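You operate a simulated robot arm through the tools that you are given. There is no shell and no other tool. Be economical: measure what you need, move in short steps, check, and stop when the job is done.

The job below is to be done with a simulated two-armed robot. You get a single attempt, and the scene is never put back.

Task
Hold the peg bar, pull its orange bung and push in the blue plug.
Fine: the bung goes into the orange pot before the plug goes in; then bed the bar on the foam sheet.

Only the result counts: the job must be done as asked and must still hold three seconds after the hand-in. Knocking over, shifting, dropping, spilling or breaking anything else fails it. Flat cloth is picked up by pressing the open fingertips on it (5 to 10 N) and closing them slowly along it; thin cloth reads only 2 to 8 mm in the jaws.

Robot
Two 7-joint arms with two-finger parallel grippers on one trunk, on a base that drives. Base frame: it is fixed to the floor where the robot stands at the start and does not move with it; the origin is under the middle of the robot, x ahead of it, y to its left, z up; the surface under the hand at the start is at about z = 74. Units: cm, degrees, N and s.
The left shoulder is at the start at [5, 16.8, 108.2], the right one opposite. With the tool pointing down near the work surface each hand reaches from about 18 to 66 cm from the robot's upright axis, wherever it stands, measured 20 degrees to its own side. Places, roughly: bolt hole of the peg bar [50, -20, 80]; orange pot [30, -30, 70]. Payload 1.57 kg a hand.
The TCP of each hand is the grasp point between the finger pads, 3 cm short of the fingertips. In the tool frame z runs along the fingers and y along their closing line. Largest opening 8 cm; finger width 1.7, thickness 1.2; the body of the gripper, 4 by 8.2 cm, starts 8 cm behind the TCP.
Orientation is told as [roll, pitch, yaw] about the base's x, y, z axes, in that order, counted from this pose: with the fingers straight down and closing along the base's y, the tool's x points along the base's -x, its y along +y and its z along -z.

Tools
- The arms move only by the tool apply_moves. It takes "left_moves", "right_moves" or both (then of equal length, played together; a hand with none holds still); each is a list of rows, each a list of 6 numbers: the shift along the base's x, y, z in mm, then the turn, a rotation vector about the base's x, y, z in degrees. In form: [[dx, dy, dz, ax, ay, az], ...]. A call has 1 to 10 rows; each row shifts and turns the commanded pose from where the row before left it. "left_grip" and "right_grip" are, for a hand that has rows, the gripper command, from -1 (shut) to 1 (fully open), values between in proportion, set as the call begins (left out, the last holds). Each row takes 0.2 s and may step no farther than 5 cm and 8.6 degrees from the row before; otherwise, or with a gripper value out of range, the whole call is refused. A pose out of reach is approached as far as the arm can. The call stops where the force on the tool passes 90 N (or 10 N more than at its start, if that is more) or the arm is blocked; 0.2 s more then pass. The fingers move at their own pace (about 4.5 cm/s each) and stop on an object; they squeeze with about 31 N. The grip force told is the motor's: it shows also when the fingers shut on nothing. Time passes only in rows, and 0.2 s behind the last, so rows that do not move let the fingers close. It gives the time, the measured TCP pose, the force on the tool (base axes), the opening and the grip force at its end, in the units of the frame above (readings bear some noise), with the torque about the TCP (base axes, N m) and any sound that the robot's microphone picked up.
- Cameras (640 x 400 px; columns grow to the right, rows downward): "scene" is now at [12.86, -0.14, 129.3]; the picture's right is [-0.02, -1.00, 0.00], its down [-0.56, 0.01, -0.83] and it looks along [0.83, -0.01, -0.56] (base axes); focal length 214 px, centre (320, 200). "left" rides on the left gripper at [7.2, 0.7, -12.2] in its tool frame; the picture's right is [-0.09, 1.00, 0.00], its down [-0.84, -0.08, -0.54] and it looks along [-0.54, -0.05, 0.84] (tool axes); focal length 238 px, centre (320, 200). "right" rides on the right gripper at [7.2, -0.7, -12.2] in its tool frame; the picture's right is [0.09, 1.00, 0.00], its down [-0.84, 0.08, -0.54] and it looks along [-0.54, 0.05, 0.84] (tool axes); focal length 238 px, centre (320, 200). There is no depth. A picture from a camera that has moved, and an enlarged one, comes with that camera's place and axes in the base frame and with its lens.
- grab_frame(camera): a new picture of that camera. It takes no simulated time.
- slide_trunk(by): slides the trunk up (or, below 0, down) by that many cm; the arms and the scene camera ride with it, the base frame stays. It gives what a move gives, with no picture.
- base_move(legs): drives the robot by 1 to 6 legs, each [ahead, left, turn to the left] in cm, cm and degrees, along the robot's own axes; the way and the turn of a leg run together, so that a leg with both is an arc; at most 150 cm and 180 degrees a leg. The arms and the cameras ride along, it lands a little off, and it stops where it bumps. It gives what a move gives.
- head_to(pan, tilt): turns the head with the scene camera to pan (to the left, within 80 degrees either way) and tilt (down, from -29 to 69), counted from straight ahead of the robot. It gives what a move gives.
- close_up(camera, box): a new picture of the part [left, top, right, bottom] of that camera's present view, enlarged. It takes no simulated time.
- sign_off(): hands the job in; it is judged then, once.

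Work in short steps. Places have to be worked out from the pictures, the camera data and where the tool is seen: move nearer, look again, correct. Check each grasp and each placing, and mend what went wrong. You have 120 turns and 92 pictures in all, those below and enlarged ones among them. Open the grippers and draw the arms clear of the work before you hand the job in, unless the task says otherwise; then end with one line.

The tools are called after "Call:" by a JSON object that holds its "op" and its "data". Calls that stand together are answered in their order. apply_moves: Moves the arms, as the interface text tells. Its arguments: {"type":"object","properties":{"left_moves":{"type":"array"},"left_grip":{"type":"number"},"right_moves":{"type":"array"},"right_grip":{"type":"number"}},"required":[]} The other tools are called the same way: slide_trunk (by) slides the trunk up or down; base_move (legs) drives the base; head_to (pan, tilt) turns the head that bears the scene camera; grab_frame (camera) takes a picture; close_up (camera, box) takes an enlarged picture of a part of a camera's view; sign_off () hands the job in.

At the start:

```text
clock: 0.0
left_tool_pos: [40.86, 3.94, 110.59]
left_orientation: [0.0, 0.0, 0.0]
left_contact_force: [0.1, -0.3, 0.5]
left_wrist_torque: [0.0, 0.0, 0.0]
left_gripper_width: 8.0
left_gripper_force: 0.2
right_tool_pos: [42.93, -37.23, 111.62]
right_orientation: [0.0, 0.1, -0.1]
right_contact_force: [0.7, -0.4, 0.3]
right_wrist_torque: [0.01, 0.01, 0.01]
right_gripper_width: 8.0
right_gripper_force: 0.0
trunk travel left (down, up): [-25.0, 19.3]
robot x, y, heading: [-0.34, 0.06, -0.2]
head pan, tilt: [-1.0, 34.3]
```

scene: 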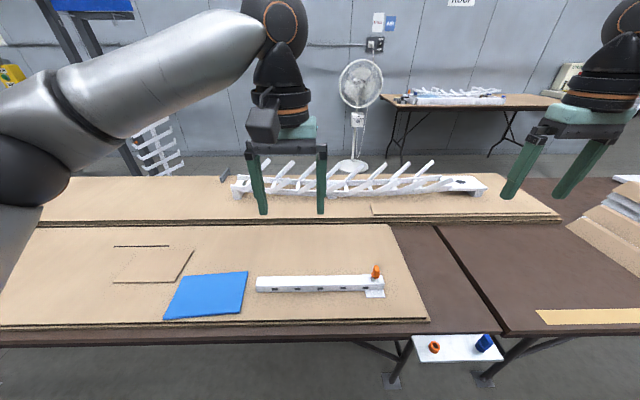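
right: 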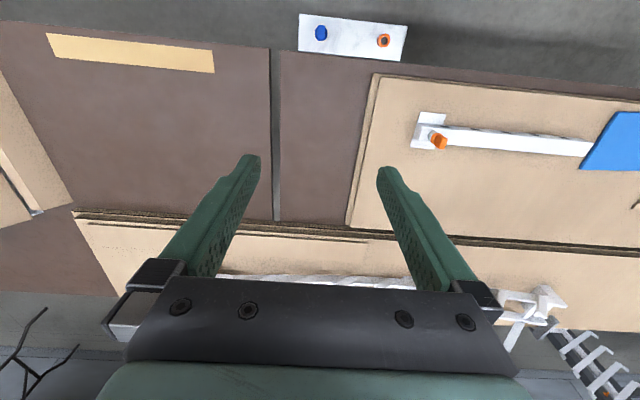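
left: 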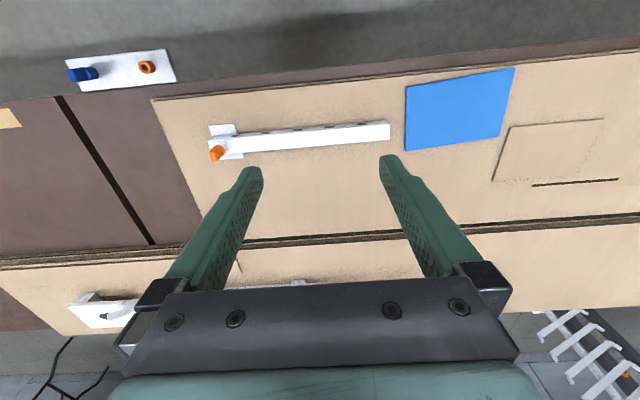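

The scene shows a white bar with an orange bung, a blue foam sheet, and a small white tray with an orange pot and a blue plug. I'll enlarge these first.

Call:
{"op": "close_up", "data": {"camera": "scene", "box": [240, 250, 400, 350]}}

Call:
{"op": "close_up", "data": {"camera": "scene", "box": [400, 320, 520, 395]}}

Call:
{"op": "close_up", "data": {"camera": "right", "box": [280, 0, 480, 125]}}

Call:
{"op": "close_up", "data": {"camera": "right", "box": [400, 80, 640, 230]}}

```text
4.00 times, centred on (320, 300) of scene
camera zoom: at [12.86, -0.14, 129.3], right [-0.02, -1.0, 0.0], down [-0.56, 0.01, -0.83], along [0.83, -0.01, -0.56], focal length 858 px, centre (320, -200)
```

zoom: 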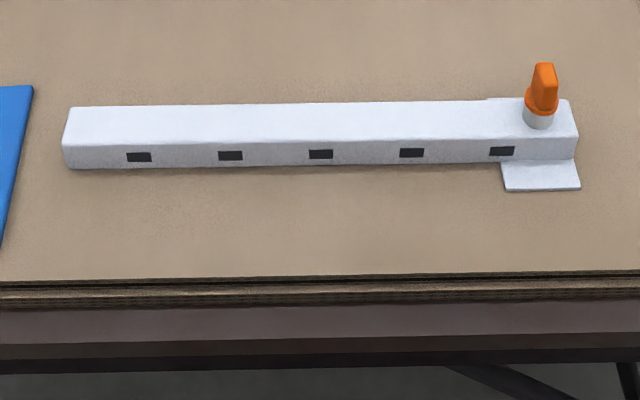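

```text
5.33 times, centred on (460, 358) of scene
camera zoom: at [12.86, -0.14, 129.3], right [-0.02, -1.0, 0.0], down [-0.56, 0.01, -0.83], along [0.83, -0.01, -0.56], focal length 1144 px, centre (-427, -640)
```

zoom: 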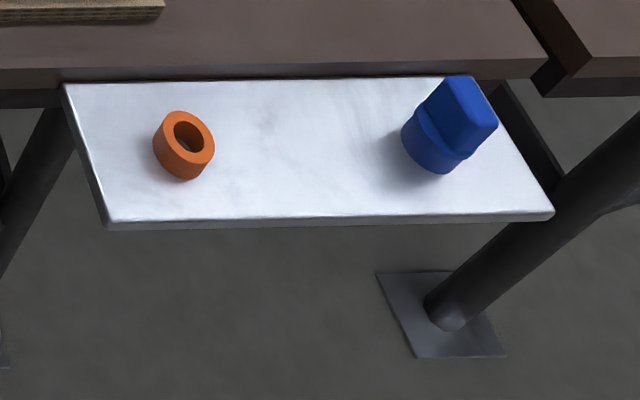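

```text
3.20 times, centred on (380, 62) of right
camera zoom: at [36.03, -37.87, 123.76], right [-0.09, 1.0, 0.0], down [0.84, 0.08, 0.54], along [0.54, 0.05, -0.84], focal length 763 px, centre (128, 640)
```

zoom: 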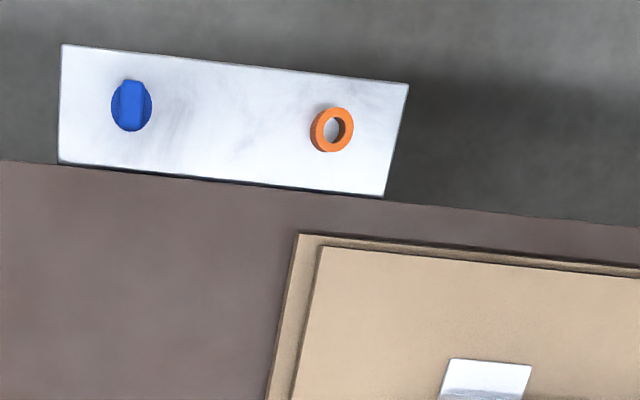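

```text
2.67 times, centred on (520, 155) of right
camera zoom: at [36.03, -37.87, 123.76], right [-0.09, 1.0, 0.0], down [0.84, 0.08, 0.54], along [0.54, 0.05, -0.84], focal length 636 px, centre (-213, 320)
```

zoom: 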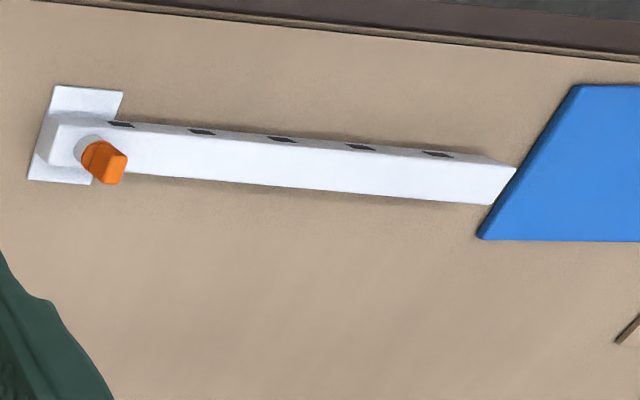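

Triangulating the two views gives: bar spanning y -17.4 to 16.1 at x about 48.4 with its top near z 79.4, bung near [48.4,-15.3], pot near [34,-27,74], plug near [34,-38,76], and foam at x 40–53, y 19–36.5. I turn the left hand towards the bar and bring the right hand nearer for a look.

Call:
{"op": "apply_moves", "data": {"left_moves": [[7.5, -5.4, -13, 0, 0, -8.5], [7.5, -5.4, -13, 0, 0, -8.5], [7.5, -5.4, -13, 0, 0, -8.5], [7.5, -5.4, -13, 0, 0, -8.5], [7.5, -5.4, -13, 0, 0, -8.5], [7.5, -5.4, -13, 0, 0, -8.5], [7.5, -5.4, -13, 0, 0, -8.5], [7.5, -5.4, -13, 0, 0, -8.5], [7.5, -5.4, -13, 0, 0, -8.5], [7.5, -5.4, -13, 0, 0, -8.5]], "right_moves": [[1, 17, -11.6, 0, 0, 0], [1, 17, -11.6, 0, 0, 0], [1, 17, -11.6, 0, 0, 0], [1, 17, -11.6, 0, 0, 0], [1, 17, -11.6, 0, 0, 0], [1, 17, -11.6, 0, 0, 0], [1, 17, -11.6, 0, 0, 0], [1, 17, -11.6, 0, 0, 0], [1, 17, -11.6, 0, 0, 0], [1, 17, -11.6, 0, 0, 0]]}}

```text
clock: 2.2
left_tool_pos: [48.27, -1.39, 97.67]
left_orientation: [0.0, 0.0, -85.2]
left_contact_force: [-0.1, -0.6, 1.1]
left_wrist_torque: [0.0, -0.01, -0.01]
left_gripper_width: 7.99
left_gripper_force: 0.0
right_tool_pos: [44.14, -20.33, 100.08]
right_orientation: [0.0, -0.1, 0.1]
right_contact_force: [-0.2, 0.3, 0.8]
right_wrist_torque: [0.0, -0.02, 0.02]
right_gripper_width: 8.01
right_gripper_force: 0.0
trunk travel left (down, up): [-25.0, 19.3]
robot x, y, heading: [-0.07, 0.29, -0.1]
head pan, tilt: [-1.0, 34.3]
```

Both hands got there; now I look from all three cameras.

Call:
{"op": "grab_frame", "data": {"camera": "right"}}

Call:
{"op": "grab_frame", "data": {"camera": "left"}}

Call:
{"op": "grab_frame", "data": {"camera": "scene"}}

```text
84 pictures are left
camera right: at [37.07, -21.01, 112.17], right [-0.09, 1.0, 0.0], down [0.84, 0.08, 0.54], along [0.54, 0.05, -0.84], focal length 238 px, centre (320, 200)
```

right: 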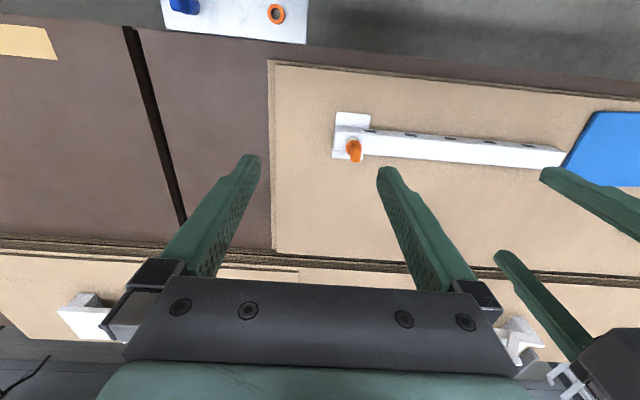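

```text
83 pictures are left
camera left: at [48.39, 5.86, 109.84], right [1.0, -0.01, 0.0], down [-0.01, -0.84, 0.54], along [0.0, -0.54, -0.84], focal length 238 px, centre (320, 200)
```

left: 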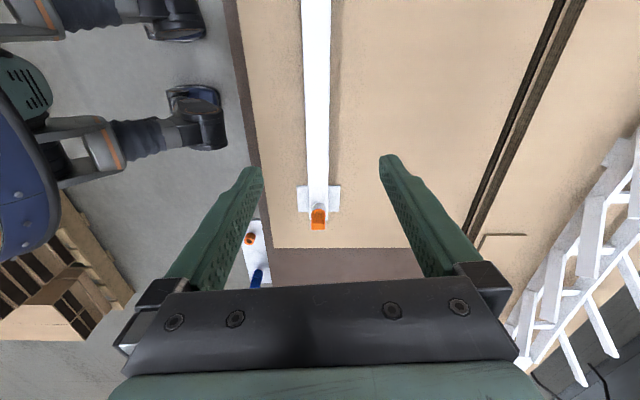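

```text
82 pictures are left
camera scene: at [12.88, -0.13, 129.3], right [-0.02, -1.0, 0.0], down [-0.56, 0.01, -0.83], along [0.83, -0.02, -0.56], focal length 214 px, centre (320, 200)
```

scene: 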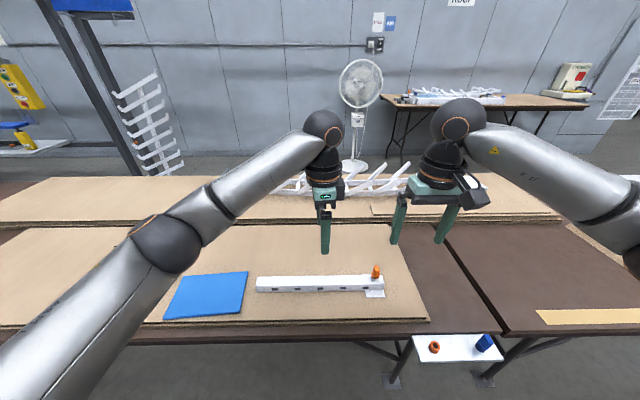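

The left hand is centred on the bar, whose centre is at about x 48.0. I finish the turn and lower the left hand to just above grasp height; the right hand stays put.

Call:
{"op": "apply_moves", "data": {"left_moves": [[-2, 0, -20, 0, 0, -4.8], [0, 0, -20, 0, 0, 0], [0, 0, -20, 0, 0, 0], [0, 0, -20, 0, 0, 0], [0, 0, -20, 0, 0, 0], [0, 0, -20, 0, 0, 0], [0, 0, -15, 0, 0, 0], [0, 0, -10, 0, 0, 0]]}}

Call:
{"op": "grab_frame", "data": {"camera": "left"}}

Call:
{"op": "close_up", "data": {"camera": "scene", "box": [280, 230, 400, 305]}}

Call:
{"op": "close_up", "data": {"camera": "right", "box": [320, 100, 480, 200]}}

```text
clock: 4.0
left_tool_pos: [48.18, -1.35, 83.1]
left_orientation: [0.0, 0.0, -89.8]
left_contact_force: [0.3, 0.1, -0.3]
left_wrist_torque: [0.0, 0.04, 0.01]
left_gripper_width: 7.99
left_gripper_force: 0.0
right_tool_pos: [43.97, -20.29, 100.03]
right_orientation: [0.0, 0.0, -0.1]
right_contact_force: [-0.5, -0.2, -1.2]
right_wrist_torque: [-0.02, 0.0, 0.0]
right_gripper_width: 8.0
right_gripper_force: 0.1
trunk travel left (down, up): [-25.0, 19.3]
robot x, y, heading: [0.22, 0.31, 0.0]
head pan, tilt: [-1.0, 34.3]
```

```text
81 pictures are left
camera left: at [48.83, 5.76, 95.23], right [1.0, -0.09, 0.0], down [-0.07, -0.84, 0.54], along [-0.05, -0.54, -0.84], focal length 238 px, centre (320, 200)
```

left: 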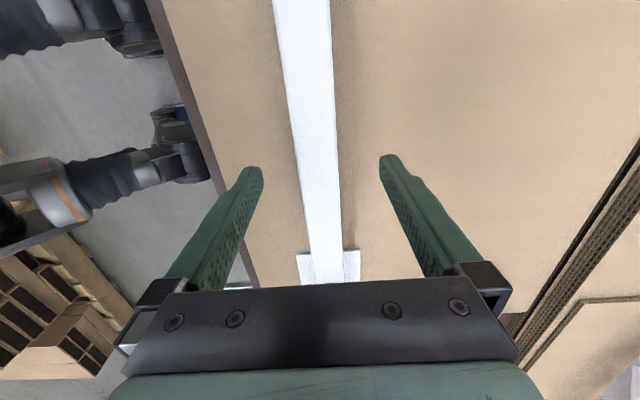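

```text
5.33 times, centred on (340, 268) of scene
camera zoom: at [12.86, -0.14, 129.3], right [-0.02, -1.0, 0.0], down [-0.56, 0.01, -0.83], along [0.83, -0.01, -0.56], focal length 1144 px, centre (213, -160)
```

zoom: 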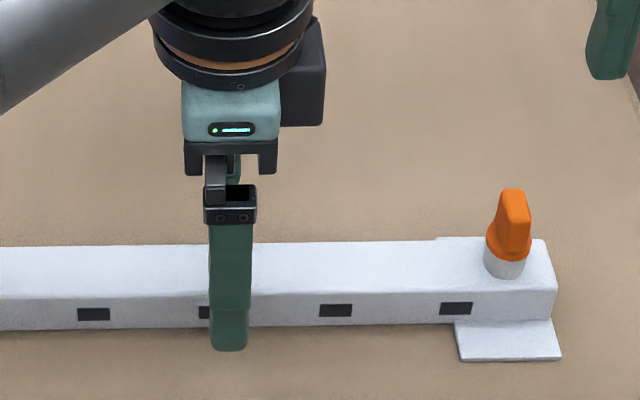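

```text
4.00 times, centred on (400, 150) of right
camera zoom: at [37.06, -21.05, 112.17], right [-0.09, 1.0, 0.0], down [0.84, 0.08, 0.54], along [0.54, 0.05, -0.84], focal length 953 px, centre (0, 400)
```

zoom: 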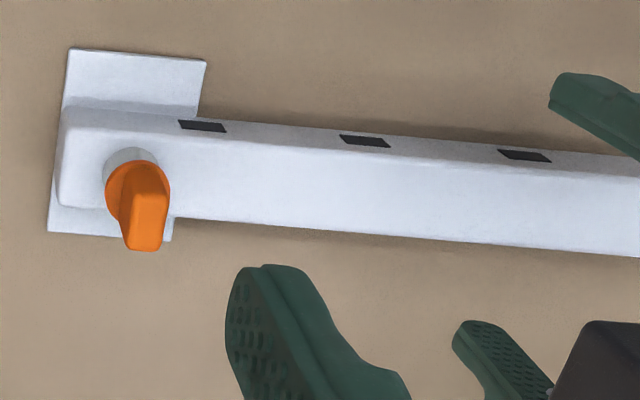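

The fingers straddle the bar. I lower the left hand another 2.7 cm in small steps and watch the force.

Call:
{"op": "apply_moves", "data": {"left_moves": [[0, 0, -7, 0, 0, 0], [0, 0, -7, 0, 0, 0], [0, 0, -7, 0, 0, 0], [0, 0, -5, 0, 0, 0]]}}

Call:
{"op": "close_up", "data": {"camera": "scene", "box": [280, 250, 400, 325]}}

```text
clock: 5.0
left_tool_pos: [48.08, -1.56, 80.39]
left_orientation: [0.0, 0.0, -89.7]
left_contact_force: [-0.4, 0.2, -0.6]
left_wrist_torque: [0.01, 0.01, 0.0]
left_gripper_width: 7.98
left_gripper_force: 0.0
right_tool_pos: [44.02, -20.33, 100.11]
right_orientation: [0.1, 0.0, 0.1]
right_contact_force: [1.2, 0.3, 0.6]
right_wrist_torque: [-0.01, -0.04, -0.01]
right_gripper_width: 7.99
right_gripper_force: 0.1
trunk travel left (down, up): [-25.0, 19.3]
robot x, y, heading: [0.02, 0.13, -0.1]
head pan, tilt: [-1.0, 34.3]
```

```text
5.33 times, centred on (340, 288) of scene
camera zoom: at [12.86, -0.14, 129.3], right [-0.02, -1.0, 0.0], down [-0.56, 0.01, -0.83], along [0.83, -0.01, -0.56], focal length 1144 px, centre (213, -267)
```

zoom: 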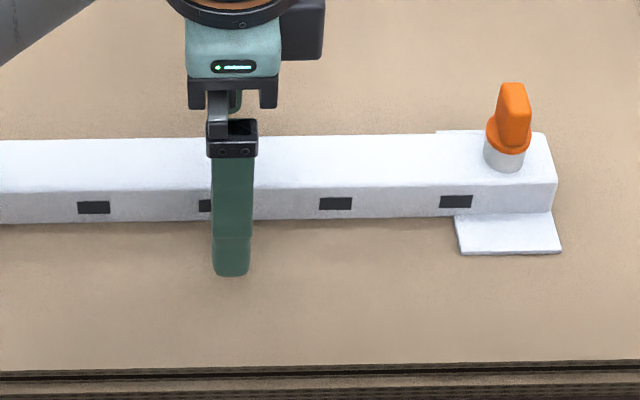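

The tips sit about 2 cm below the bar's top with no contact. I close the left gripper on the bar.

Call:
{"op": "apply_moves", "data": {"left_moves": [[0, 0, -2, 0, 0, 0], [0, 0, 0, 0, 0, 0], [0, 0, 0, 0, 0, 0], [0, 0, 0, 0, 0, 0], [0, 0, 0, 0, 0, 0], [0, 0, 0, 0, 0, 0]], "left_grip": -1}}

```text
clock: 6.4
left_tool_pos: [48.26, -1.44, 80.22]
left_orientation: [0.0, 0.0, -89.8]
left_contact_force: [-0.2, 0.2, 0.6]
left_wrist_torque: [0.0, 0.05, -0.11]
left_gripper_width: 2.96
left_gripper_force: 30.8
right_tool_pos: [44.07, -20.27, 99.91]
right_orientation: [0.0, 0.0, -0.1]
right_contact_force: [0.4, -0.4, 0.2]
right_wrist_torque: [-0.03, -0.02, 0.01]
right_gripper_width: 8.03
right_gripper_force: 0.1
trunk travel left (down, up): [-25.0, 19.3]
robot x, y, heading: [-0.42, -0.06, 0.2]
head pan, tilt: [-1.0, 34.3]
```

The bar is gripped, 2.96 cm wide at 31 N. Next I bring the right hand closer to see how the bung's handle is turned.

Call:
{"op": "apply_moves", "data": {"right_moves": [[4, 8, -15, 0, 0, 0], [4, 8, -15, 0, 0, 0], [4, 8, -15, 0, 0, 0], [4, 8, -15, 0, 0, 0], [4, 8, -15, 0, 0, 0]]}}

Call:
{"op": "grab_frame", "data": {"camera": "right"}}

Call:
{"op": "close_up", "data": {"camera": "scene", "box": [320, 240, 400, 290]}}

```text
clock: 7.6
left_tool_pos: [48.15, -1.46, 80.26]
left_orientation: [0.0, 0.1, -89.8]
left_contact_force: [0.9, -0.3, -0.5]
left_wrist_torque: [-0.05, 0.01, -0.07]
left_gripper_width: 2.96
left_gripper_force: 31.0
right_tool_pos: [45.84, -16.38, 92.37]
right_orientation: [0.0, 0.0, -0.1]
right_contact_force: [0.5, 0.7, 0.4]
right_wrist_torque: [0.07, 0.0, 0.0]
right_gripper_width: 8.0
right_gripper_force: 0.0
trunk travel left (down, up): [-25.0, 19.3]
robot x, y, heading: [0.04, 0.15, 0.1]
head pan, tilt: [-1.0, 34.3]
```

```text
77 pictures are left
camera right: at [38.8, -17.02, 104.5], right [-0.09, 1.0, 0.0], down [0.84, 0.08, 0.54], along [0.54, 0.05, -0.84], focal length 238 px, centre (320, 200)
```

right: 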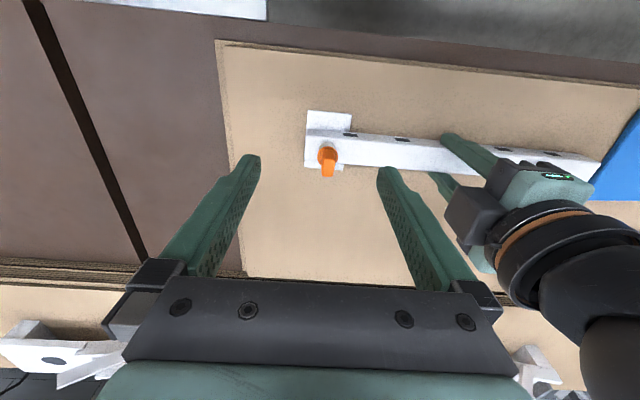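

```text
8.00 times, centred on (360, 265) of scene
camera zoom: at [12.87, -0.14, 129.3], right [-0.02, -1.0, 0.0], down [-0.56, 0.01, -0.83], along [0.83, -0.01, -0.56], focal length 1716 px, centre (0, -320)
```

zoom: 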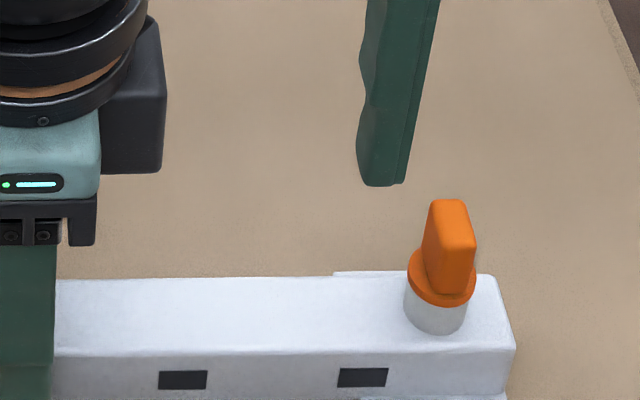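

I enlarge the bung in the right view to read the handle's orientation.

Call:
{"op": "close_up", "data": {"camera": "right", "box": [296, 105, 376, 185]}}

Call:
{"op": "close_up", "data": {"camera": "left", "box": [280, 220, 400, 295]}}

```text
5.00 times, centred on (336, 145) of right
camera zoom: at [38.8, -17.02, 104.5], right [-0.09, 1.0, 0.0], down [0.84, 0.08, 0.54], along [0.54, 0.05, -0.84], focal length 1192 px, centre (240, 475)
```

zoom: 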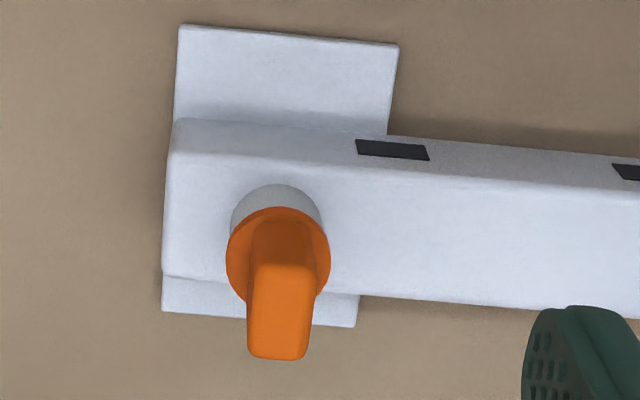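

```text
5.33 times, centred on (340, 258) of left
camera zoom: at [48.87, 5.67, 92.38], right [1.0, -0.09, 0.0], down [-0.07, -0.84, 0.54], along [-0.05, -0.54, -0.84], focal length 1271 px, centre (213, -107)
```

zoom: 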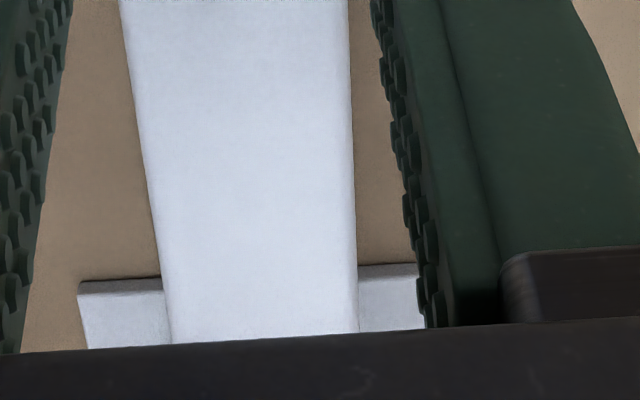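

The handle's flats face ±y, it is about 1.2 cm thick, and its top is near [48.6,-15.3,83.4]. I centre the right hand over it and go down in two parts.

Call:
{"op": "apply_moves", "data": {"right_moves": [[9, 4, -10, 0, 0, 0], [9, 3, -10, 0, 0, 0], [9, 3, -10, 0, 0, 0], [0, 1, -10, 0, 0, 0], [0, 0, -10, 0, 0, 0], [0, 0, -10, 0, 0, 0]], "right_grip": 0.2}}

Call:
{"op": "grab_frame", "data": {"camera": "right"}}

Call:
{"op": "close_up", "data": {"camera": "scene", "box": [320, 240, 400, 290]}}

```text
clock: 9.0
left_tool_pos: [48.28, -1.57, 80.28]
left_orientation: [0.0, 0.0, -89.7]
left_contact_force: [-0.5, 0.7, -0.4]
left_wrist_torque: [0.0, 0.01, -0.09]
left_gripper_width: 2.96
left_gripper_force: 30.6
right_tool_pos: [48.69, -14.99, 86.5]
right_orientation: [0.1, 0.0, 0.0]
right_contact_force: [-0.4, -0.3, 0.0]
right_wrist_torque: [-0.03, -0.01, -0.02]
right_gripper_width: 4.78
right_gripper_force: 0.0
trunk travel left (down, up): [-25.0, 19.3]
robot x, y, heading: [-0.39, 0.14, -0.0]
head pan, tilt: [-1.0, 34.3]
```

```text
73 pictures are left
camera right: at [41.65, -15.68, 98.66], right [-0.09, 1.0, 0.0], down [0.84, 0.08, 0.54], along [0.54, 0.05, -0.84], focal length 238 px, centre (320, 200)
```

right: 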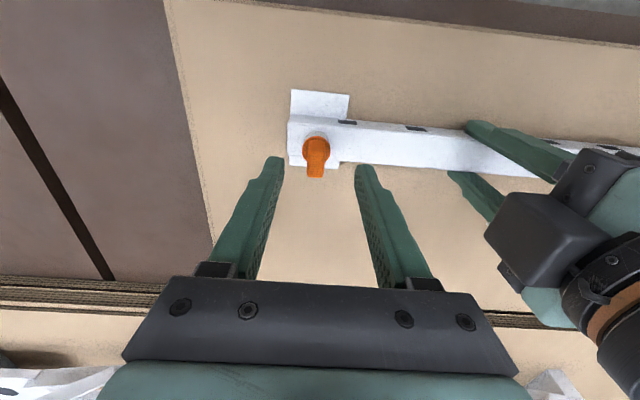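

```text
8.00 times, centred on (360, 265) of scene
camera zoom: at [12.87, -0.14, 129.3], right [-0.02, -1.0, 0.0], down [-0.56, 0.01, -0.83], along [0.83, -0.01, -0.56], focal length 1716 px, centre (0, -320)
```

zoom: 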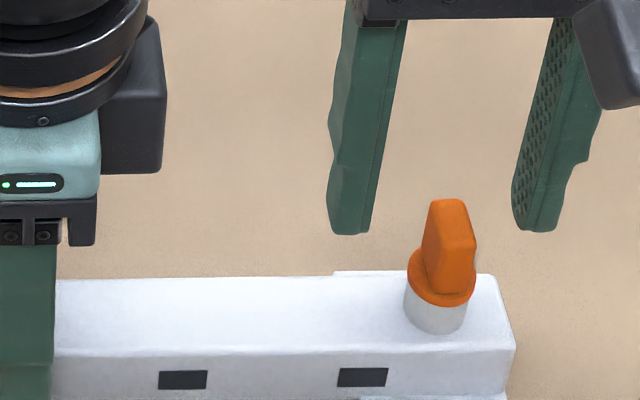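

The tips level with the handle's top and straddle it. I shift 2 mm to -y, go down 2 cm and close.

Call:
{"op": "apply_moves", "data": {"right_moves": [[0, -2, -7, 0, 0, 0], [0, 0, -7, 0, 0, 0], [0, 0, -6, 0, 0, 0]]}}

Call:
{"op": "close_up", "data": {"camera": "scene", "box": [320, 240, 400, 290]}}

Call:
{"op": "close_up", "data": {"camera": "right", "box": [240, 100, 400, 200]}}

```text
clock: 9.8
left_tool_pos: [48.3, -1.48, 80.31]
left_orientation: [0.0, 0.0, -89.7]
left_contact_force: [-0.7, 0.4, 0.9]
left_wrist_torque: [0.0, -0.02, -0.12]
left_gripper_width: 2.94
left_gripper_force: 31.1
right_tool_pos: [48.74, -15.4, 84.64]
right_orientation: [0.0, 0.0, -0.1]
right_contact_force: [0.5, -0.1, -0.8]
right_wrist_torque: [0.0, 0.0, -0.02]
right_gripper_width: 4.78
right_gripper_force: 0.1
trunk travel left (down, up): [-25.0, 19.3]
robot x, y, heading: [-0.04, 0.14, 0.1]
head pan, tilt: [-1.0, 34.3]
```

```text
8.00 times, centred on (360, 265) of scene
camera zoom: at [12.87, -0.14, 129.3], right [-0.02, -1.0, 0.0], down [-0.56, 0.01, -0.83], along [0.83, -0.01, -0.56], focal length 1716 px, centre (0, -320)
```

zoom: 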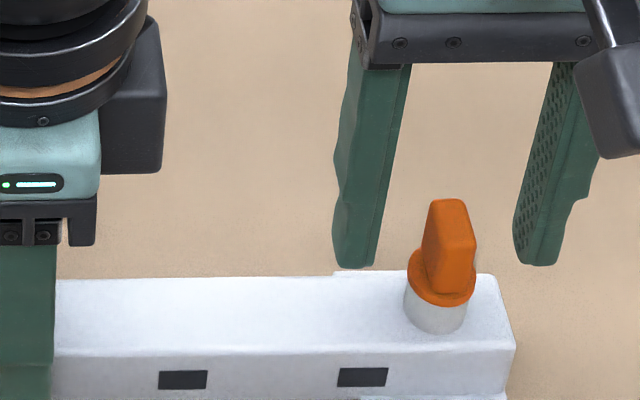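

```text
4.00 times, centred on (320, 150) of right
camera zoom: at [41.79, -16.1, 96.76], right [-0.09, 1.0, 0.0], down [0.84, 0.08, 0.54], along [0.54, 0.05, -0.84], focal length 953 px, centre (320, 400)
```

zoom: 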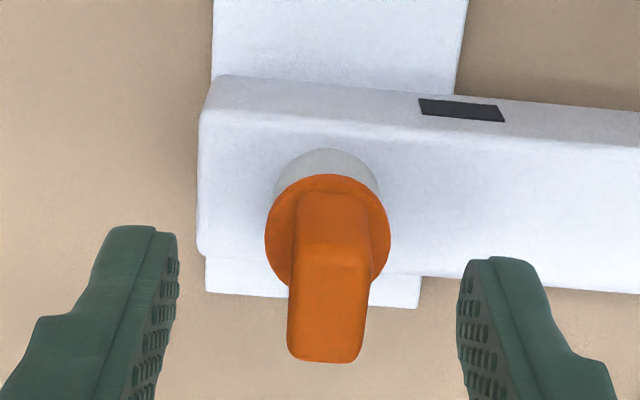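

The bung's centre comes to about [48.3,-15.4]. I shift 3 mm back and close the right gripper on the handle.

Call:
{"op": "apply_moves", "data": {"right_moves": [[-3, 0, -1, 0, 0, 0], [0, 0, 0, 0, 0, 0], [0, 0, 0, 0, 0, 0], [0, 0, 0, 0, 0, 0], [0, 0, 0, 0, 0, 0]], "right_grip": -1}}

Call:
{"op": "close_up", "data": {"camera": "right", "box": [240, 100, 400, 200]}}

```text
clock: 11.0
left_tool_pos: [48.25, -1.56, 80.24]
left_orientation: [0.0, -0.1, -89.8]
left_contact_force: [-1.3, -1.1, 0.3]
left_wrist_torque: [0.18, -0.03, -0.11]
left_gripper_width: 2.95
left_gripper_force: 31.1
right_tool_pos: [48.59, -15.29, 84.36]
right_orientation: [0.0, 0.1, -0.1]
right_contact_force: [1.4, 2.4, 0.9]
right_wrist_torque: [0.11, -0.01, -0.02]
right_gripper_width: 1.07
right_gripper_force: 28.9
trunk travel left (down, up): [-25.0, 19.3]
robot x, y, heading: [0.14, 0.36, 0.2]
head pan, tilt: [-1.0, 34.3]
```

```text
4.00 times, centred on (320, 150) of right
camera zoom: at [41.52, -16.05, 96.63], right [-0.09, 1.0, 0.0], down [0.84, 0.08, 0.54], along [0.54, 0.05, -0.84], focal length 953 px, centre (320, 400)
```

zoom: 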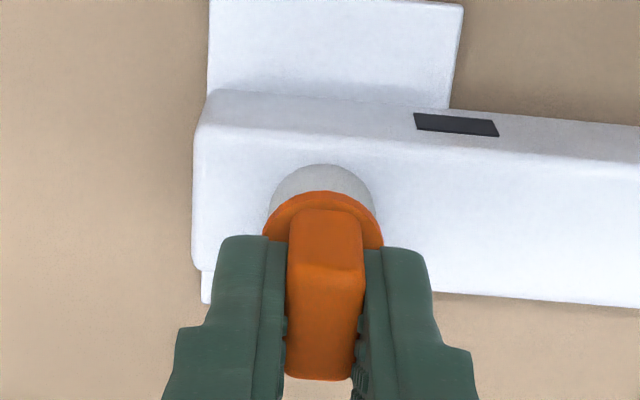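

The handle is gripped at 1.07 cm, 29 N. I pull straight up slowly while the left hand holds the bar down.

Call:
{"op": "apply_moves", "data": {"right_moves": [[0, 0, 3, 0, 0, 0], [0, 0, 3, 0, 0, 0], [0, 0, 3, 0, 0, 0], [0, 0, 3, 0, 0, 0], [0, 0, 3, 0, 0, 0]]}}

Call:
{"op": "close_up", "data": {"camera": "scene", "box": [320, 240, 400, 290]}}

```text
clock: 12.2
left_tool_pos: [48.16, -1.61, 80.09]
left_orientation: [-0.1, 0.0, -89.9]
left_contact_force: [0.2, -0.8, 0.3]
left_wrist_torque: [-0.19, -0.02, -0.02]
left_gripper_width: 2.93
left_gripper_force: 31.5
right_tool_pos: [48.42, -15.09, 85.8]
right_orientation: [-0.1, -0.1, 0.0]
right_contact_force: [0.0, -1.4, 0.2]
right_wrist_torque: [0.02, 0.04, 0.01]
right_gripper_width: 1.08
right_gripper_force: 28.0
trunk travel left (down, up): [-25.0, 19.3]
robot x, y, heading: [-0.01, 0.16, -0.1]
head pan, tilt: [-1.0, 34.3]
```

```text
8.00 times, centred on (360, 265) of scene
camera zoom: at [12.87, -0.14, 129.3], right [-0.02, -1.0, 0.0], down [-0.56, 0.01, -0.83], along [0.83, -0.01, -0.56], focal length 1716 px, centre (0, -320)
```

zoom: 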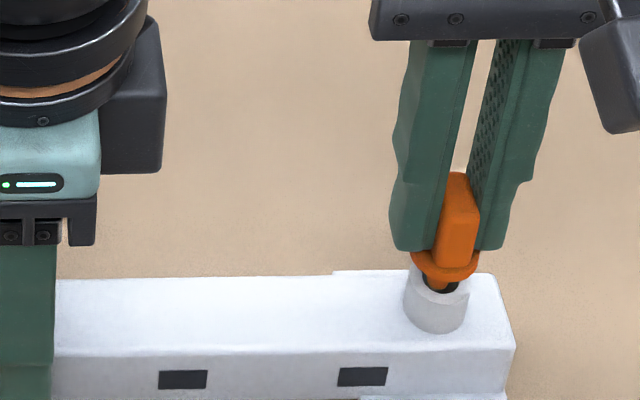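

The bung rises freely out of the socket. I keep pulling up another 4 cm.

Call:
{"op": "apply_moves", "data": {"right_moves": [[0, 0, 5, 0, 0, 0], [0, 0, 5, 0, 0, 0], [0, 0, 5, 0, 0, 0], [0, 0, 5, 0, 0, 0], [0, 0, 10, 0, 0, 0], [0, 0, 10, 0, 0, 0], [0, 0, 10, 0, 0, 0], [0, 0, 10, 0, 0, 0]]}}

Call:
{"op": "close_up", "data": {"camera": "scene", "box": [320, 215, 416, 275]}}

Call:
{"op": "grab_frame", "data": {"camera": "right"}}

```text
clock: 14.0
left_tool_pos: [48.16, -1.57, 80.19]
left_orientation: [0.0, 0.0, -89.8]
left_contact_force: [0.2, 0.8, -0.9]
left_wrist_torque: [0.04, -0.01, -0.1]
left_gripper_width: 2.95
left_gripper_force: 31.1
right_tool_pos: [48.4, -15.16, 91.91]
right_orientation: [0.0, 0.0, -0.1]
right_contact_force: [0.2, 0.2, -2.0]
right_wrist_torque: [0.03, 0.01, 0.0]
right_gripper_width: 1.05
right_gripper_force: 28.8
trunk travel left (down, up): [-25.0, 19.3]
robot x, y, heading: [0.15, 0.17, -0.1]
head pan, tilt: [-1.0, 34.3]
```

```text
6.67 times, centred on (368, 245) of scene
camera zoom: at [12.87, -0.14, 129.3], right [-0.02, -1.0, 0.0], down [-0.56, 0.01, -0.83], along [0.83, -0.01, -0.56], focal length 1430 px, centre (0, -100)
```

zoom: 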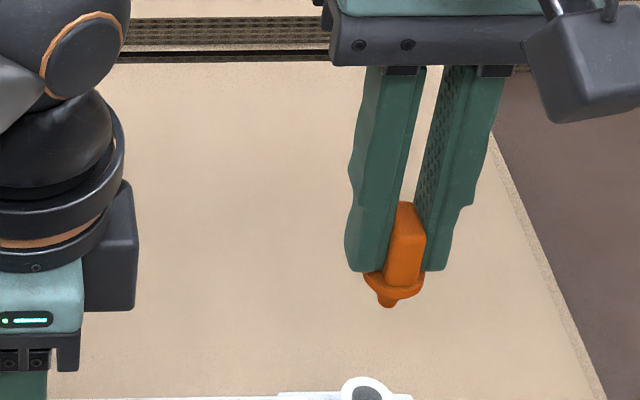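

```text
66 pictures are left
camera right: at [41.37, -15.84, 104.04], right [-0.09, 1.0, 0.0], down [0.84, 0.08, 0.54], along [0.54, 0.05, -0.84], focal length 238 px, centre (320, 200)
```

right: 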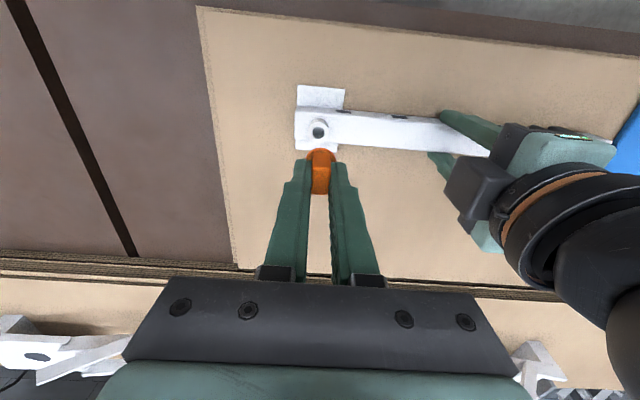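

The bung is out, with a short stem below its collar. I carry it towards the pot, staying high, to look at it from there.

Call:
{"op": "apply_moves", "data": {"right_moves": [[-14, -12, -2, 0, 0, 0], [-14, -12, -2, 0, 0, 0], [-14, -12, -2, 0, 0, 0], [-14, -12, -2, 0, 0, 0], [-14, -12, -2, 0, 0, 0], [-14, -12, -2, 0, 0, 0], [-14, -12, -2, 0, 0, 0], [-14, -12, -2, 0, 0, 0], [-14, -12, -2, 0, 0, 0], [-14, -12, -2, 0, 0, 0]]}}

Call:
{"op": "grab_frame", "data": {"camera": "right"}}

Call:
{"op": "head_to", "data": {"pan": -50, "tilt": 55}}

Call:
{"op": "grab_frame", "data": {"camera": "scene"}}

```text
clock: 16.2
left_tool_pos: [48.34, -1.36, 80.27]
left_orientation: [0.0, -0.1, -89.8]
left_contact_force: [-0.6, 0.0, 0.8]
left_wrist_torque: [0.12, -0.06, 0.03]
left_gripper_width: 2.96
left_gripper_force: 31.2
right_tool_pos: [34.45, -27.21, 90.17]
right_orientation: [-0.1, 0.0, 0.1]
right_contact_force: [0.8, -0.6, -1.1]
right_wrist_torque: [0.0, -0.02, -0.01]
right_gripper_width: 1.07
right_gripper_force: 28.9
trunk travel left (down, up): [-25.0, 19.3]
robot x, y, heading: [-0.04, -0.2, -0.1]
head pan, tilt: [-1.0, 34.3]
```

```text
65 pictures are left
camera right: at [27.41, -27.91, 102.23], right [-0.09, 1.0, 0.0], down [0.84, 0.08, 0.54], along [0.54, 0.05, -0.84], focal length 238 px, centre (320, 200)
```

right: 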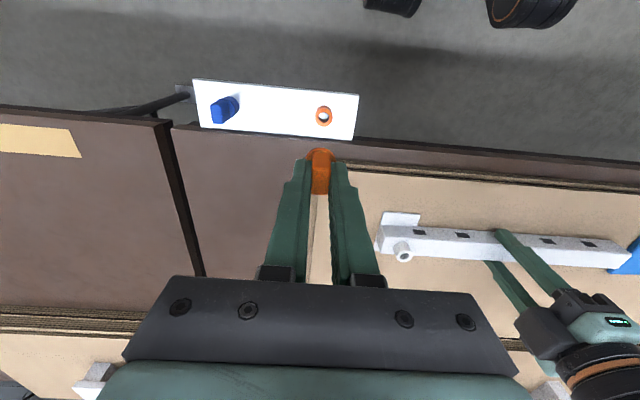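

```text
clock: 17.4
left_tool_pos: [48.27, -1.55, 80.22]
left_orientation: [-0.1, 0.0, -89.9]
left_contact_force: [-0.7, -0.1, -0.1]
left_wrist_torque: [-0.03, 0.08, 0.0]
left_gripper_width: 2.9
left_gripper_force: 30.8
right_tool_pos: [34.49, -27.16, 90.02]
right_orientation: [0.0, 0.1, -0.1]
right_contact_force: [-0.4, -0.1, -0.4]
right_wrist_torque: [0.01, -0.02, -0.04]
right_gripper_width: 1.07
right_gripper_force: 28.3
trunk travel left (down, up): [-25.0, 19.3]
robot x, y, heading: [0.09, 0.14, 0.1]
head pan, tilt: [-50.0, 55.0]
```

```text
64 pictures are left
camera scene: at [8.66, -5.51, 126.37], right [-0.77, -0.64, 0.0], down [-0.53, 0.63, -0.57], along [0.37, -0.44, -0.82], focal length 214 px, centre (320, 200)
```

scene: 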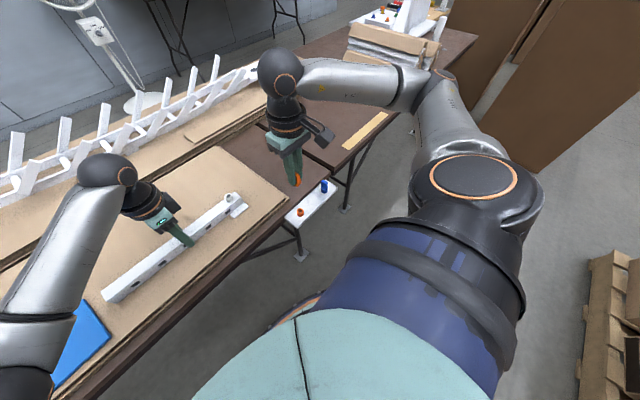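

The pot's top works out near [33.8,-26.9,74.5]. I enlarge the scene view to see the bung, the pot and the plug.

Call:
{"op": "close_up", "data": {"camera": "scene", "box": [264, 150, 344, 230]}}

Call:
{"op": "close_up", "data": {"camera": "right", "box": [180, 65, 372, 185]}}

```text
5.00 times, centred on (304, 190) of scene
camera zoom: at [8.66, -5.51, 126.37], right [-0.77, -0.64, 0.0], down [-0.53, 0.63, -0.57], along [0.37, -0.44, -0.82], focal length 1072 px, centre (400, 250)
```

zoom: 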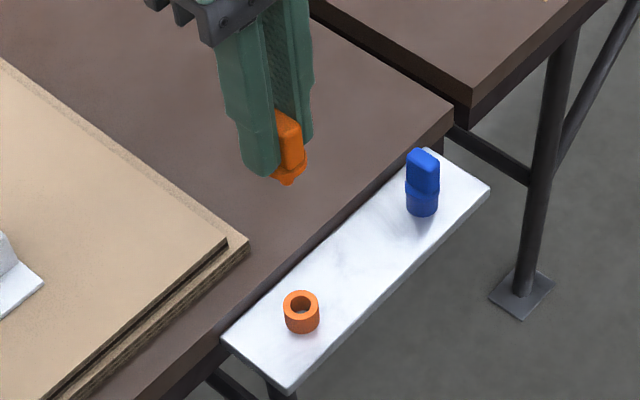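

```text
3.33 times, centred on (276, 125) of right
camera zoom: at [27.44, -27.88, 102.23], right [-0.09, 1.0, 0.0], down [0.84, 0.08, 0.54], along [0.54, 0.05, -0.84], focal length 794 px, centre (467, 450)
```

zoom: 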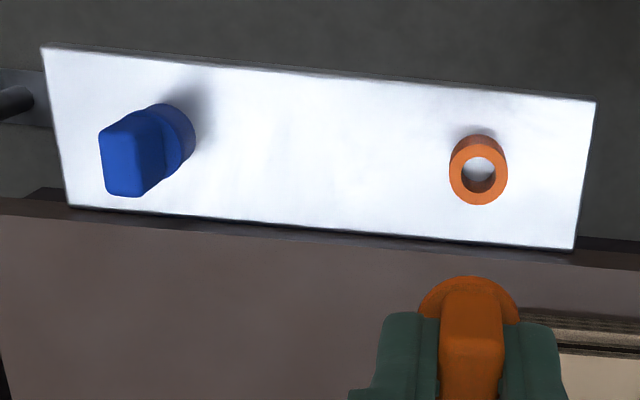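

The pot is about 1.9 cm wide with a hole of about 1.2 cm. The stem's tip is some 5 cm below the TCP, so I go down to about 1.3 cm above the pot and look again.

Call:
{"op": "apply_moves", "data": {"right_moves": [[-1, 0, -13, 0, 0, 0], [-1, 1, -13, 0, 0, 0], [-1, 1, -13, 0, 0, 0], [-1, 1, -13, 0, 0, 0], [0, 0, -13, 0, 0, 0], [0, 0, -13, 0, 0, 0], [0, 0, -13, 0, 0, 0]]}}

Call:
{"op": "close_up", "data": {"camera": "scene", "box": [276, 170, 340, 234]}}

Call:
{"op": "close_up", "data": {"camera": "right", "box": [240, 90, 400, 190]}}

```text
clock: 19.0
left_tool_pos: [48.19, -1.49, 80.24]
left_orientation: [0.0, 0.0, -89.7]
left_contact_force: [-0.6, 1.0, 0.2]
left_wrist_torque: [-0.05, 0.01, -0.06]
left_gripper_width: 2.96
left_gripper_force: 31.3
right_tool_pos: [34.09, -26.78, 80.82]
right_orientation: [0.0, 0.1, 0.0]
right_contact_force: [-0.7, 0.0, -0.2]
right_wrist_torque: [-0.03, -0.03, -0.03]
right_gripper_width: 1.05
right_gripper_force: 28.3
trunk travel left (down, up): [-25.0, 19.3]
robot x, y, heading: [0.1, -0.21, -0.1]
head pan, tilt: [-50.0, 55.0]
```

```text
6.25 times, centred on (308, 202) of scene
camera zoom: at [8.66, -5.5, 126.37], right [-0.77, -0.64, 0.0], down [-0.53, 0.63, -0.57], along [0.37, -0.44, -0.82], focal length 1340 px, centre (395, 188)
```

zoom: 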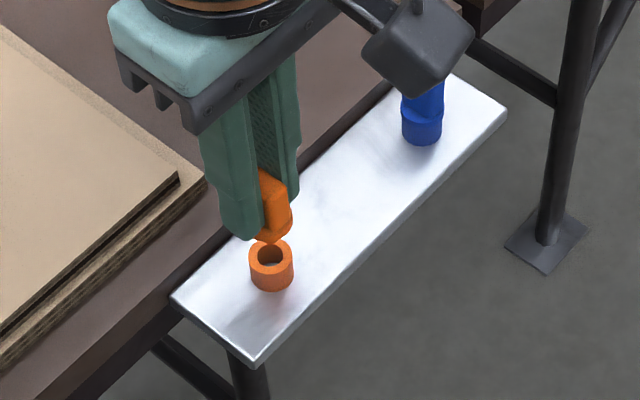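

```text
4.00 times, centred on (320, 140) of right
camera zoom: at [27.08, -27.48, 93.06], right [-0.09, 1.0, 0.0], down [0.84, 0.08, 0.54], along [0.54, 0.05, -0.84], focal length 953 px, centre (320, 440)
```

zoom: 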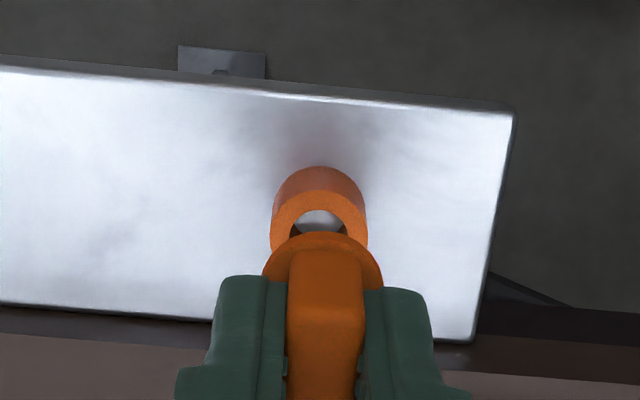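

The bung is within 2–3 mm of the hole's axis. I nudge 1.5 mm in x and lower 1 cm to near the rim, then look again.

Call:
{"op": "apply_moves", "data": {"right_moves": [[1.5, 0, -4, 0, 0, 0], [0, 0, -3, 0, 0, 0], [0, 0, -3, 0, 0, 0], [0, 0, 0, 0, 0, 0]]}}

Call:
{"op": "close_up", "data": {"camera": "scene", "box": [284, 190, 316, 222]}}

Call:
{"op": "close_up", "data": {"camera": "right", "box": [280, 120, 360, 170]}}

```text
clock: 20.0
left_tool_pos: [48.22, -1.55, 80.26]
left_orientation: [0.0, 0.1, -89.7]
left_contact_force: [0.5, 0.7, -1.4]
left_wrist_torque: [0.04, 0.02, -0.04]
left_gripper_width: 2.96
left_gripper_force: 30.8
right_tool_pos: [34.14, -26.82, 79.77]
right_orientation: [0.0, 0.0, 0.0]
right_contact_force: [-0.4, 0.0, -0.4]
right_wrist_torque: [0.02, 0.03, -0.01]
right_gripper_width: 1.05
right_gripper_force: 28.2
trunk travel left (down, up): [-25.0, 19.3]
robot x, y, heading: [0.06, -0.0, -0.1]
head pan, tilt: [-50.0, 55.0]
```

```text
12.50 times, centred on (300, 206) of scene
camera zoom: at [8.66, -5.5, 126.37], right [-0.77, -0.64, 0.0], down [-0.53, 0.63, -0.57], along [0.37, -0.44, -0.82], focal length 2681 px, centre (570, 125)
```

zoom: 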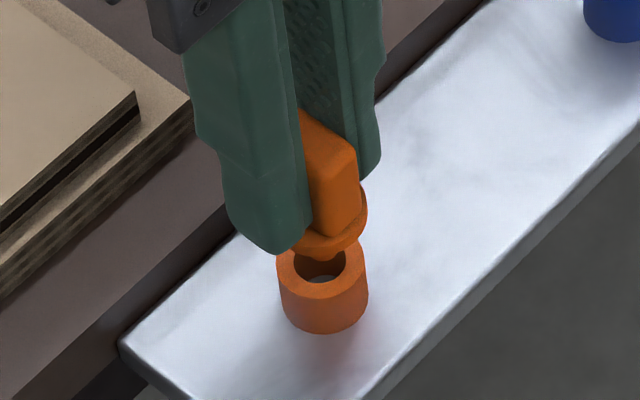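

```text
8.00 times, centred on (320, 145) of right
camera zoom: at [27.23, -27.59, 91.87], right [-0.09, 1.0, 0.0], down [0.84, 0.08, 0.54], along [0.54, 0.05, -0.84], focal length 1907 px, centre (320, 640)
```

zoom: 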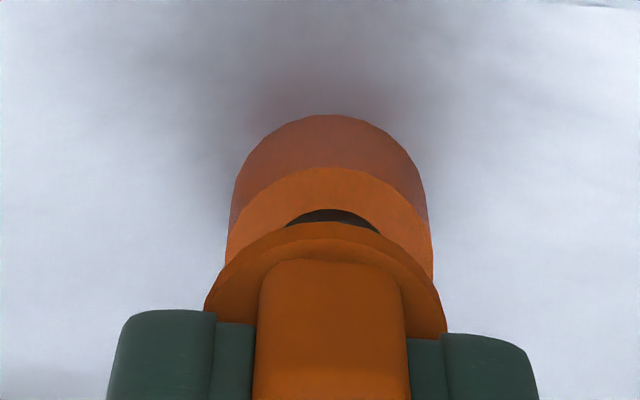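

The stem is about 1 mm off the hole's axis and just above the rim. I correct 1 mm in x and lower 8 mm gently, reading the force.

Call:
{"op": "apply_moves", "data": {"right_moves": [[1, 0, -2, 0, 0, 0], [0, 0, -2, 0, 0, 0], [0, 0, -2, 0, 0, 0], [0, 0, -2, 0, 0, 0]]}}

Call:
{"op": "close_up", "data": {"camera": "scene", "box": [284, 190, 316, 222]}}

```text
clock: 21.0
left_tool_pos: [48.3, -1.5, 80.25]
left_orientation: [0.1, 0.0, -89.8]
left_contact_force: [-0.3, 0.8, 0.2]
left_wrist_torque: [0.05, -0.01, -0.06]
left_gripper_width: 2.97
left_gripper_force: 30.8
right_tool_pos: [34.16, -26.98, 79.06]
right_orientation: [0.0, 0.0, 0.0]
right_contact_force: [-0.1, 0.5, -0.8]
right_wrist_torque: [-0.01, 0.05, 0.01]
right_gripper_width: 1.07
right_gripper_force: 28.5
trunk travel left (down, up): [-25.0, 19.3]
robot x, y, heading: [0.02, -0.0, 0.2]
head pan, tilt: [-50.0, 55.0]
```

```text
12.50 times, centred on (300, 206) of scene
camera zoom: at [8.66, -5.5, 126.37], right [-0.77, -0.64, 0.0], down [-0.53, 0.63, -0.57], along [0.37, -0.44, -0.82], focal length 2681 px, centre (570, 125)
```

zoom: 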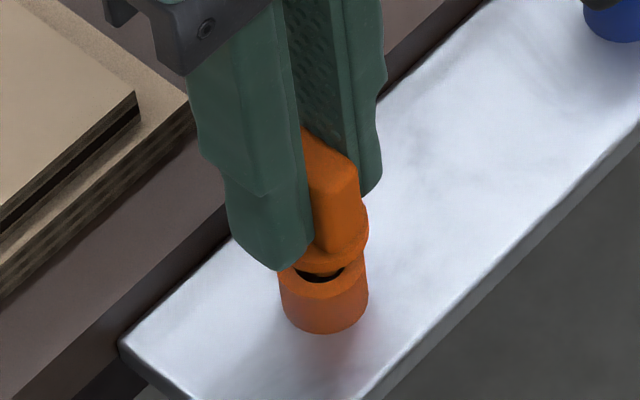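

No contact force and the stem seems to be entering the hole. I keep lowering in 2 mm steps.

Call:
{"op": "apply_moves", "data": {"right_moves": [[0, 0, -2, 0, 0, 0], [0, 0, -2, 0, 0, 0], [0, 0, -2, 0, 0, 0], [0, 0, 0, 0, 0, 0]]}}

Call:
{"op": "close_up", "data": {"camera": "scene", "box": [284, 190, 316, 222]}}

Call:
{"op": "close_up", "data": {"camera": "right", "box": [280, 120, 360, 170]}}

```text
clock: 22.0
left_tool_pos: [48.24, -1.6, 80.17]
left_orientation: [0.1, 0.0, -89.8]
left_contact_force: [0.0, 2.1, -0.1]
left_wrist_torque: [0.05, -0.01, -0.06]
left_gripper_width: 2.93
left_gripper_force: 31.1
right_tool_pos: [34.18, -26.96, 78.31]
right_orientation: [0.0, -0.1, -0.1]
right_contact_force: [0.6, 0.4, -0.6]
right_wrist_torque: [0.0, -0.01, 0.03]
right_gripper_width: 1.06
right_gripper_force: 28.1
trunk travel left (down, up): [-25.0, 19.3]
robot x, y, heading: [0.1, -0.01, 0.2]
head pan, tilt: [-50.0, 55.0]
```

```text
12.50 times, centred on (300, 206) of scene
camera zoom: at [8.66, -5.49, 126.37], right [-0.77, -0.64, 0.0], down [-0.53, 0.63, -0.57], along [0.37, -0.44, -0.82], focal length 2681 px, centre (570, 125)
```

zoom: 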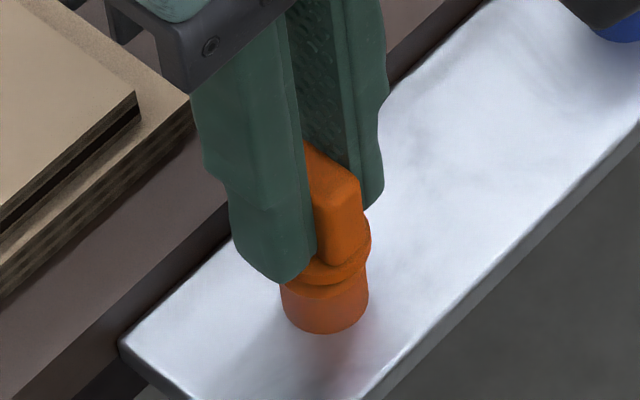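

```text
8.00 times, centred on (320, 145) of right
camera zoom: at [27.28, -27.64, 90.56], right [-0.09, 1.0, 0.0], down [0.84, 0.08, 0.54], along [0.54, 0.05, -0.84], focal length 1907 px, centre (320, 640)
```

zoom: 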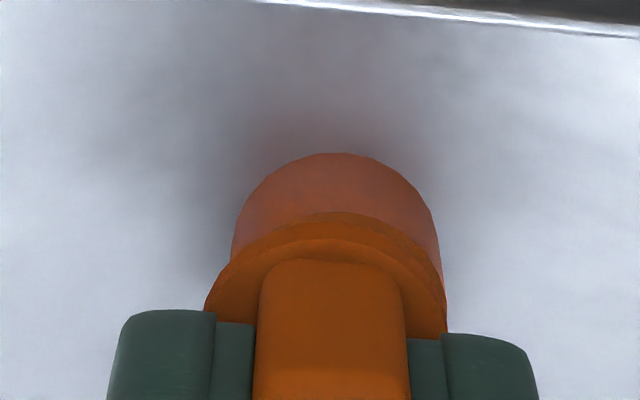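

The collar is almost on the rim, about 1 mm off in y. I correct that and lower till it seats.

Call:
{"op": "apply_moves", "data": {"right_moves": [[0, 1, -1.5, 0, 0, 0], [0, 0, -1.5, 0, 0, 0], [0, 0, -1, 0, 0, 0], [0, 0, 0, 0, 0, 0]]}}

Call:
{"op": "close_up", "data": {"camera": "scene", "box": [284, 190, 316, 222]}}

```text
clock: 23.0
left_tool_pos: [48.27, -1.56, 80.24]
left_orientation: [0.0, 0.0, -89.9]
left_contact_force: [-0.1, 0.6, 0.9]
left_wrist_torque: [-0.02, 0.0, -0.03]
left_gripper_width: 2.97
left_gripper_force: 31.4
right_tool_pos: [34.21, -26.92, 78.02]
right_orientation: [0.0, 0.0, 0.0]
right_contact_force: [-0.2, -0.4, 0.5]
right_wrist_torque: [0.01, 0.01, -0.01]
right_gripper_width: 1.06
right_gripper_force: 28.8
trunk travel left (down, up): [-25.0, 19.3]
robot x, y, heading: [-0.05, -0.08, 0.3]
head pan, tilt: [-50.0, 55.0]
```

```text
12.50 times, centred on (300, 206) of scene
camera zoom: at [8.66, -5.5, 126.37], right [-0.77, -0.64, 0.0], down [-0.53, 0.63, -0.57], along [0.37, -0.44, -0.82], focal length 2681 px, centre (570, 125)
```

zoom: 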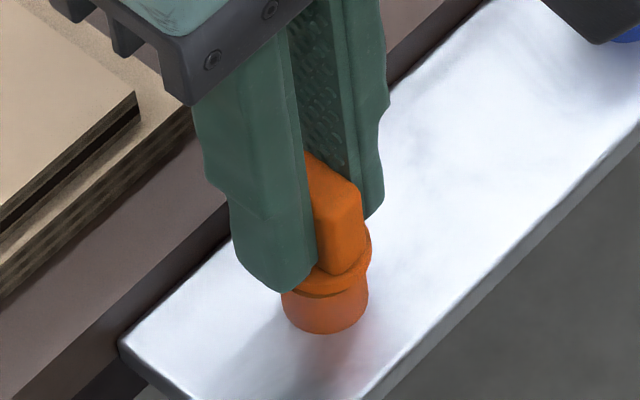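

Still no force and the collar nearly touches. A little more, in 1 mm steps.

Call:
{"op": "apply_moves", "data": {"right_moves": [[0, 0, -1, 0, 0, 0], [0, 0, -1, 0, 0, 0], [0, 0, -1, 0, 0, 0], [0, 0, 0, 0, 0, 0]]}}

```text
clock: 24.0
left_tool_pos: [48.16, -1.52, 80.17]
left_orientation: [-0.1, 0.1, -89.8]
left_contact_force: [1.5, 0.1, -0.3]
left_wrist_torque: [0.07, -0.04, -0.02]
left_gripper_width: 2.98
left_gripper_force: 30.8
right_tool_pos: [34.37, -26.87, 77.76]
right_orientation: [0.0, 0.0, -0.1]
right_contact_force: [-0.3, 3.0, 7.3]
right_wrist_torque: [0.12, 0.02, 0.02]
right_gripper_width: 1.07
right_gripper_force: 28.5
trunk travel left (down, up): [-25.0, 19.3]
robot x, y, heading: [-0.0, -0.31, 0.2]
head pan, tilt: [-50.0, 55.0]
```

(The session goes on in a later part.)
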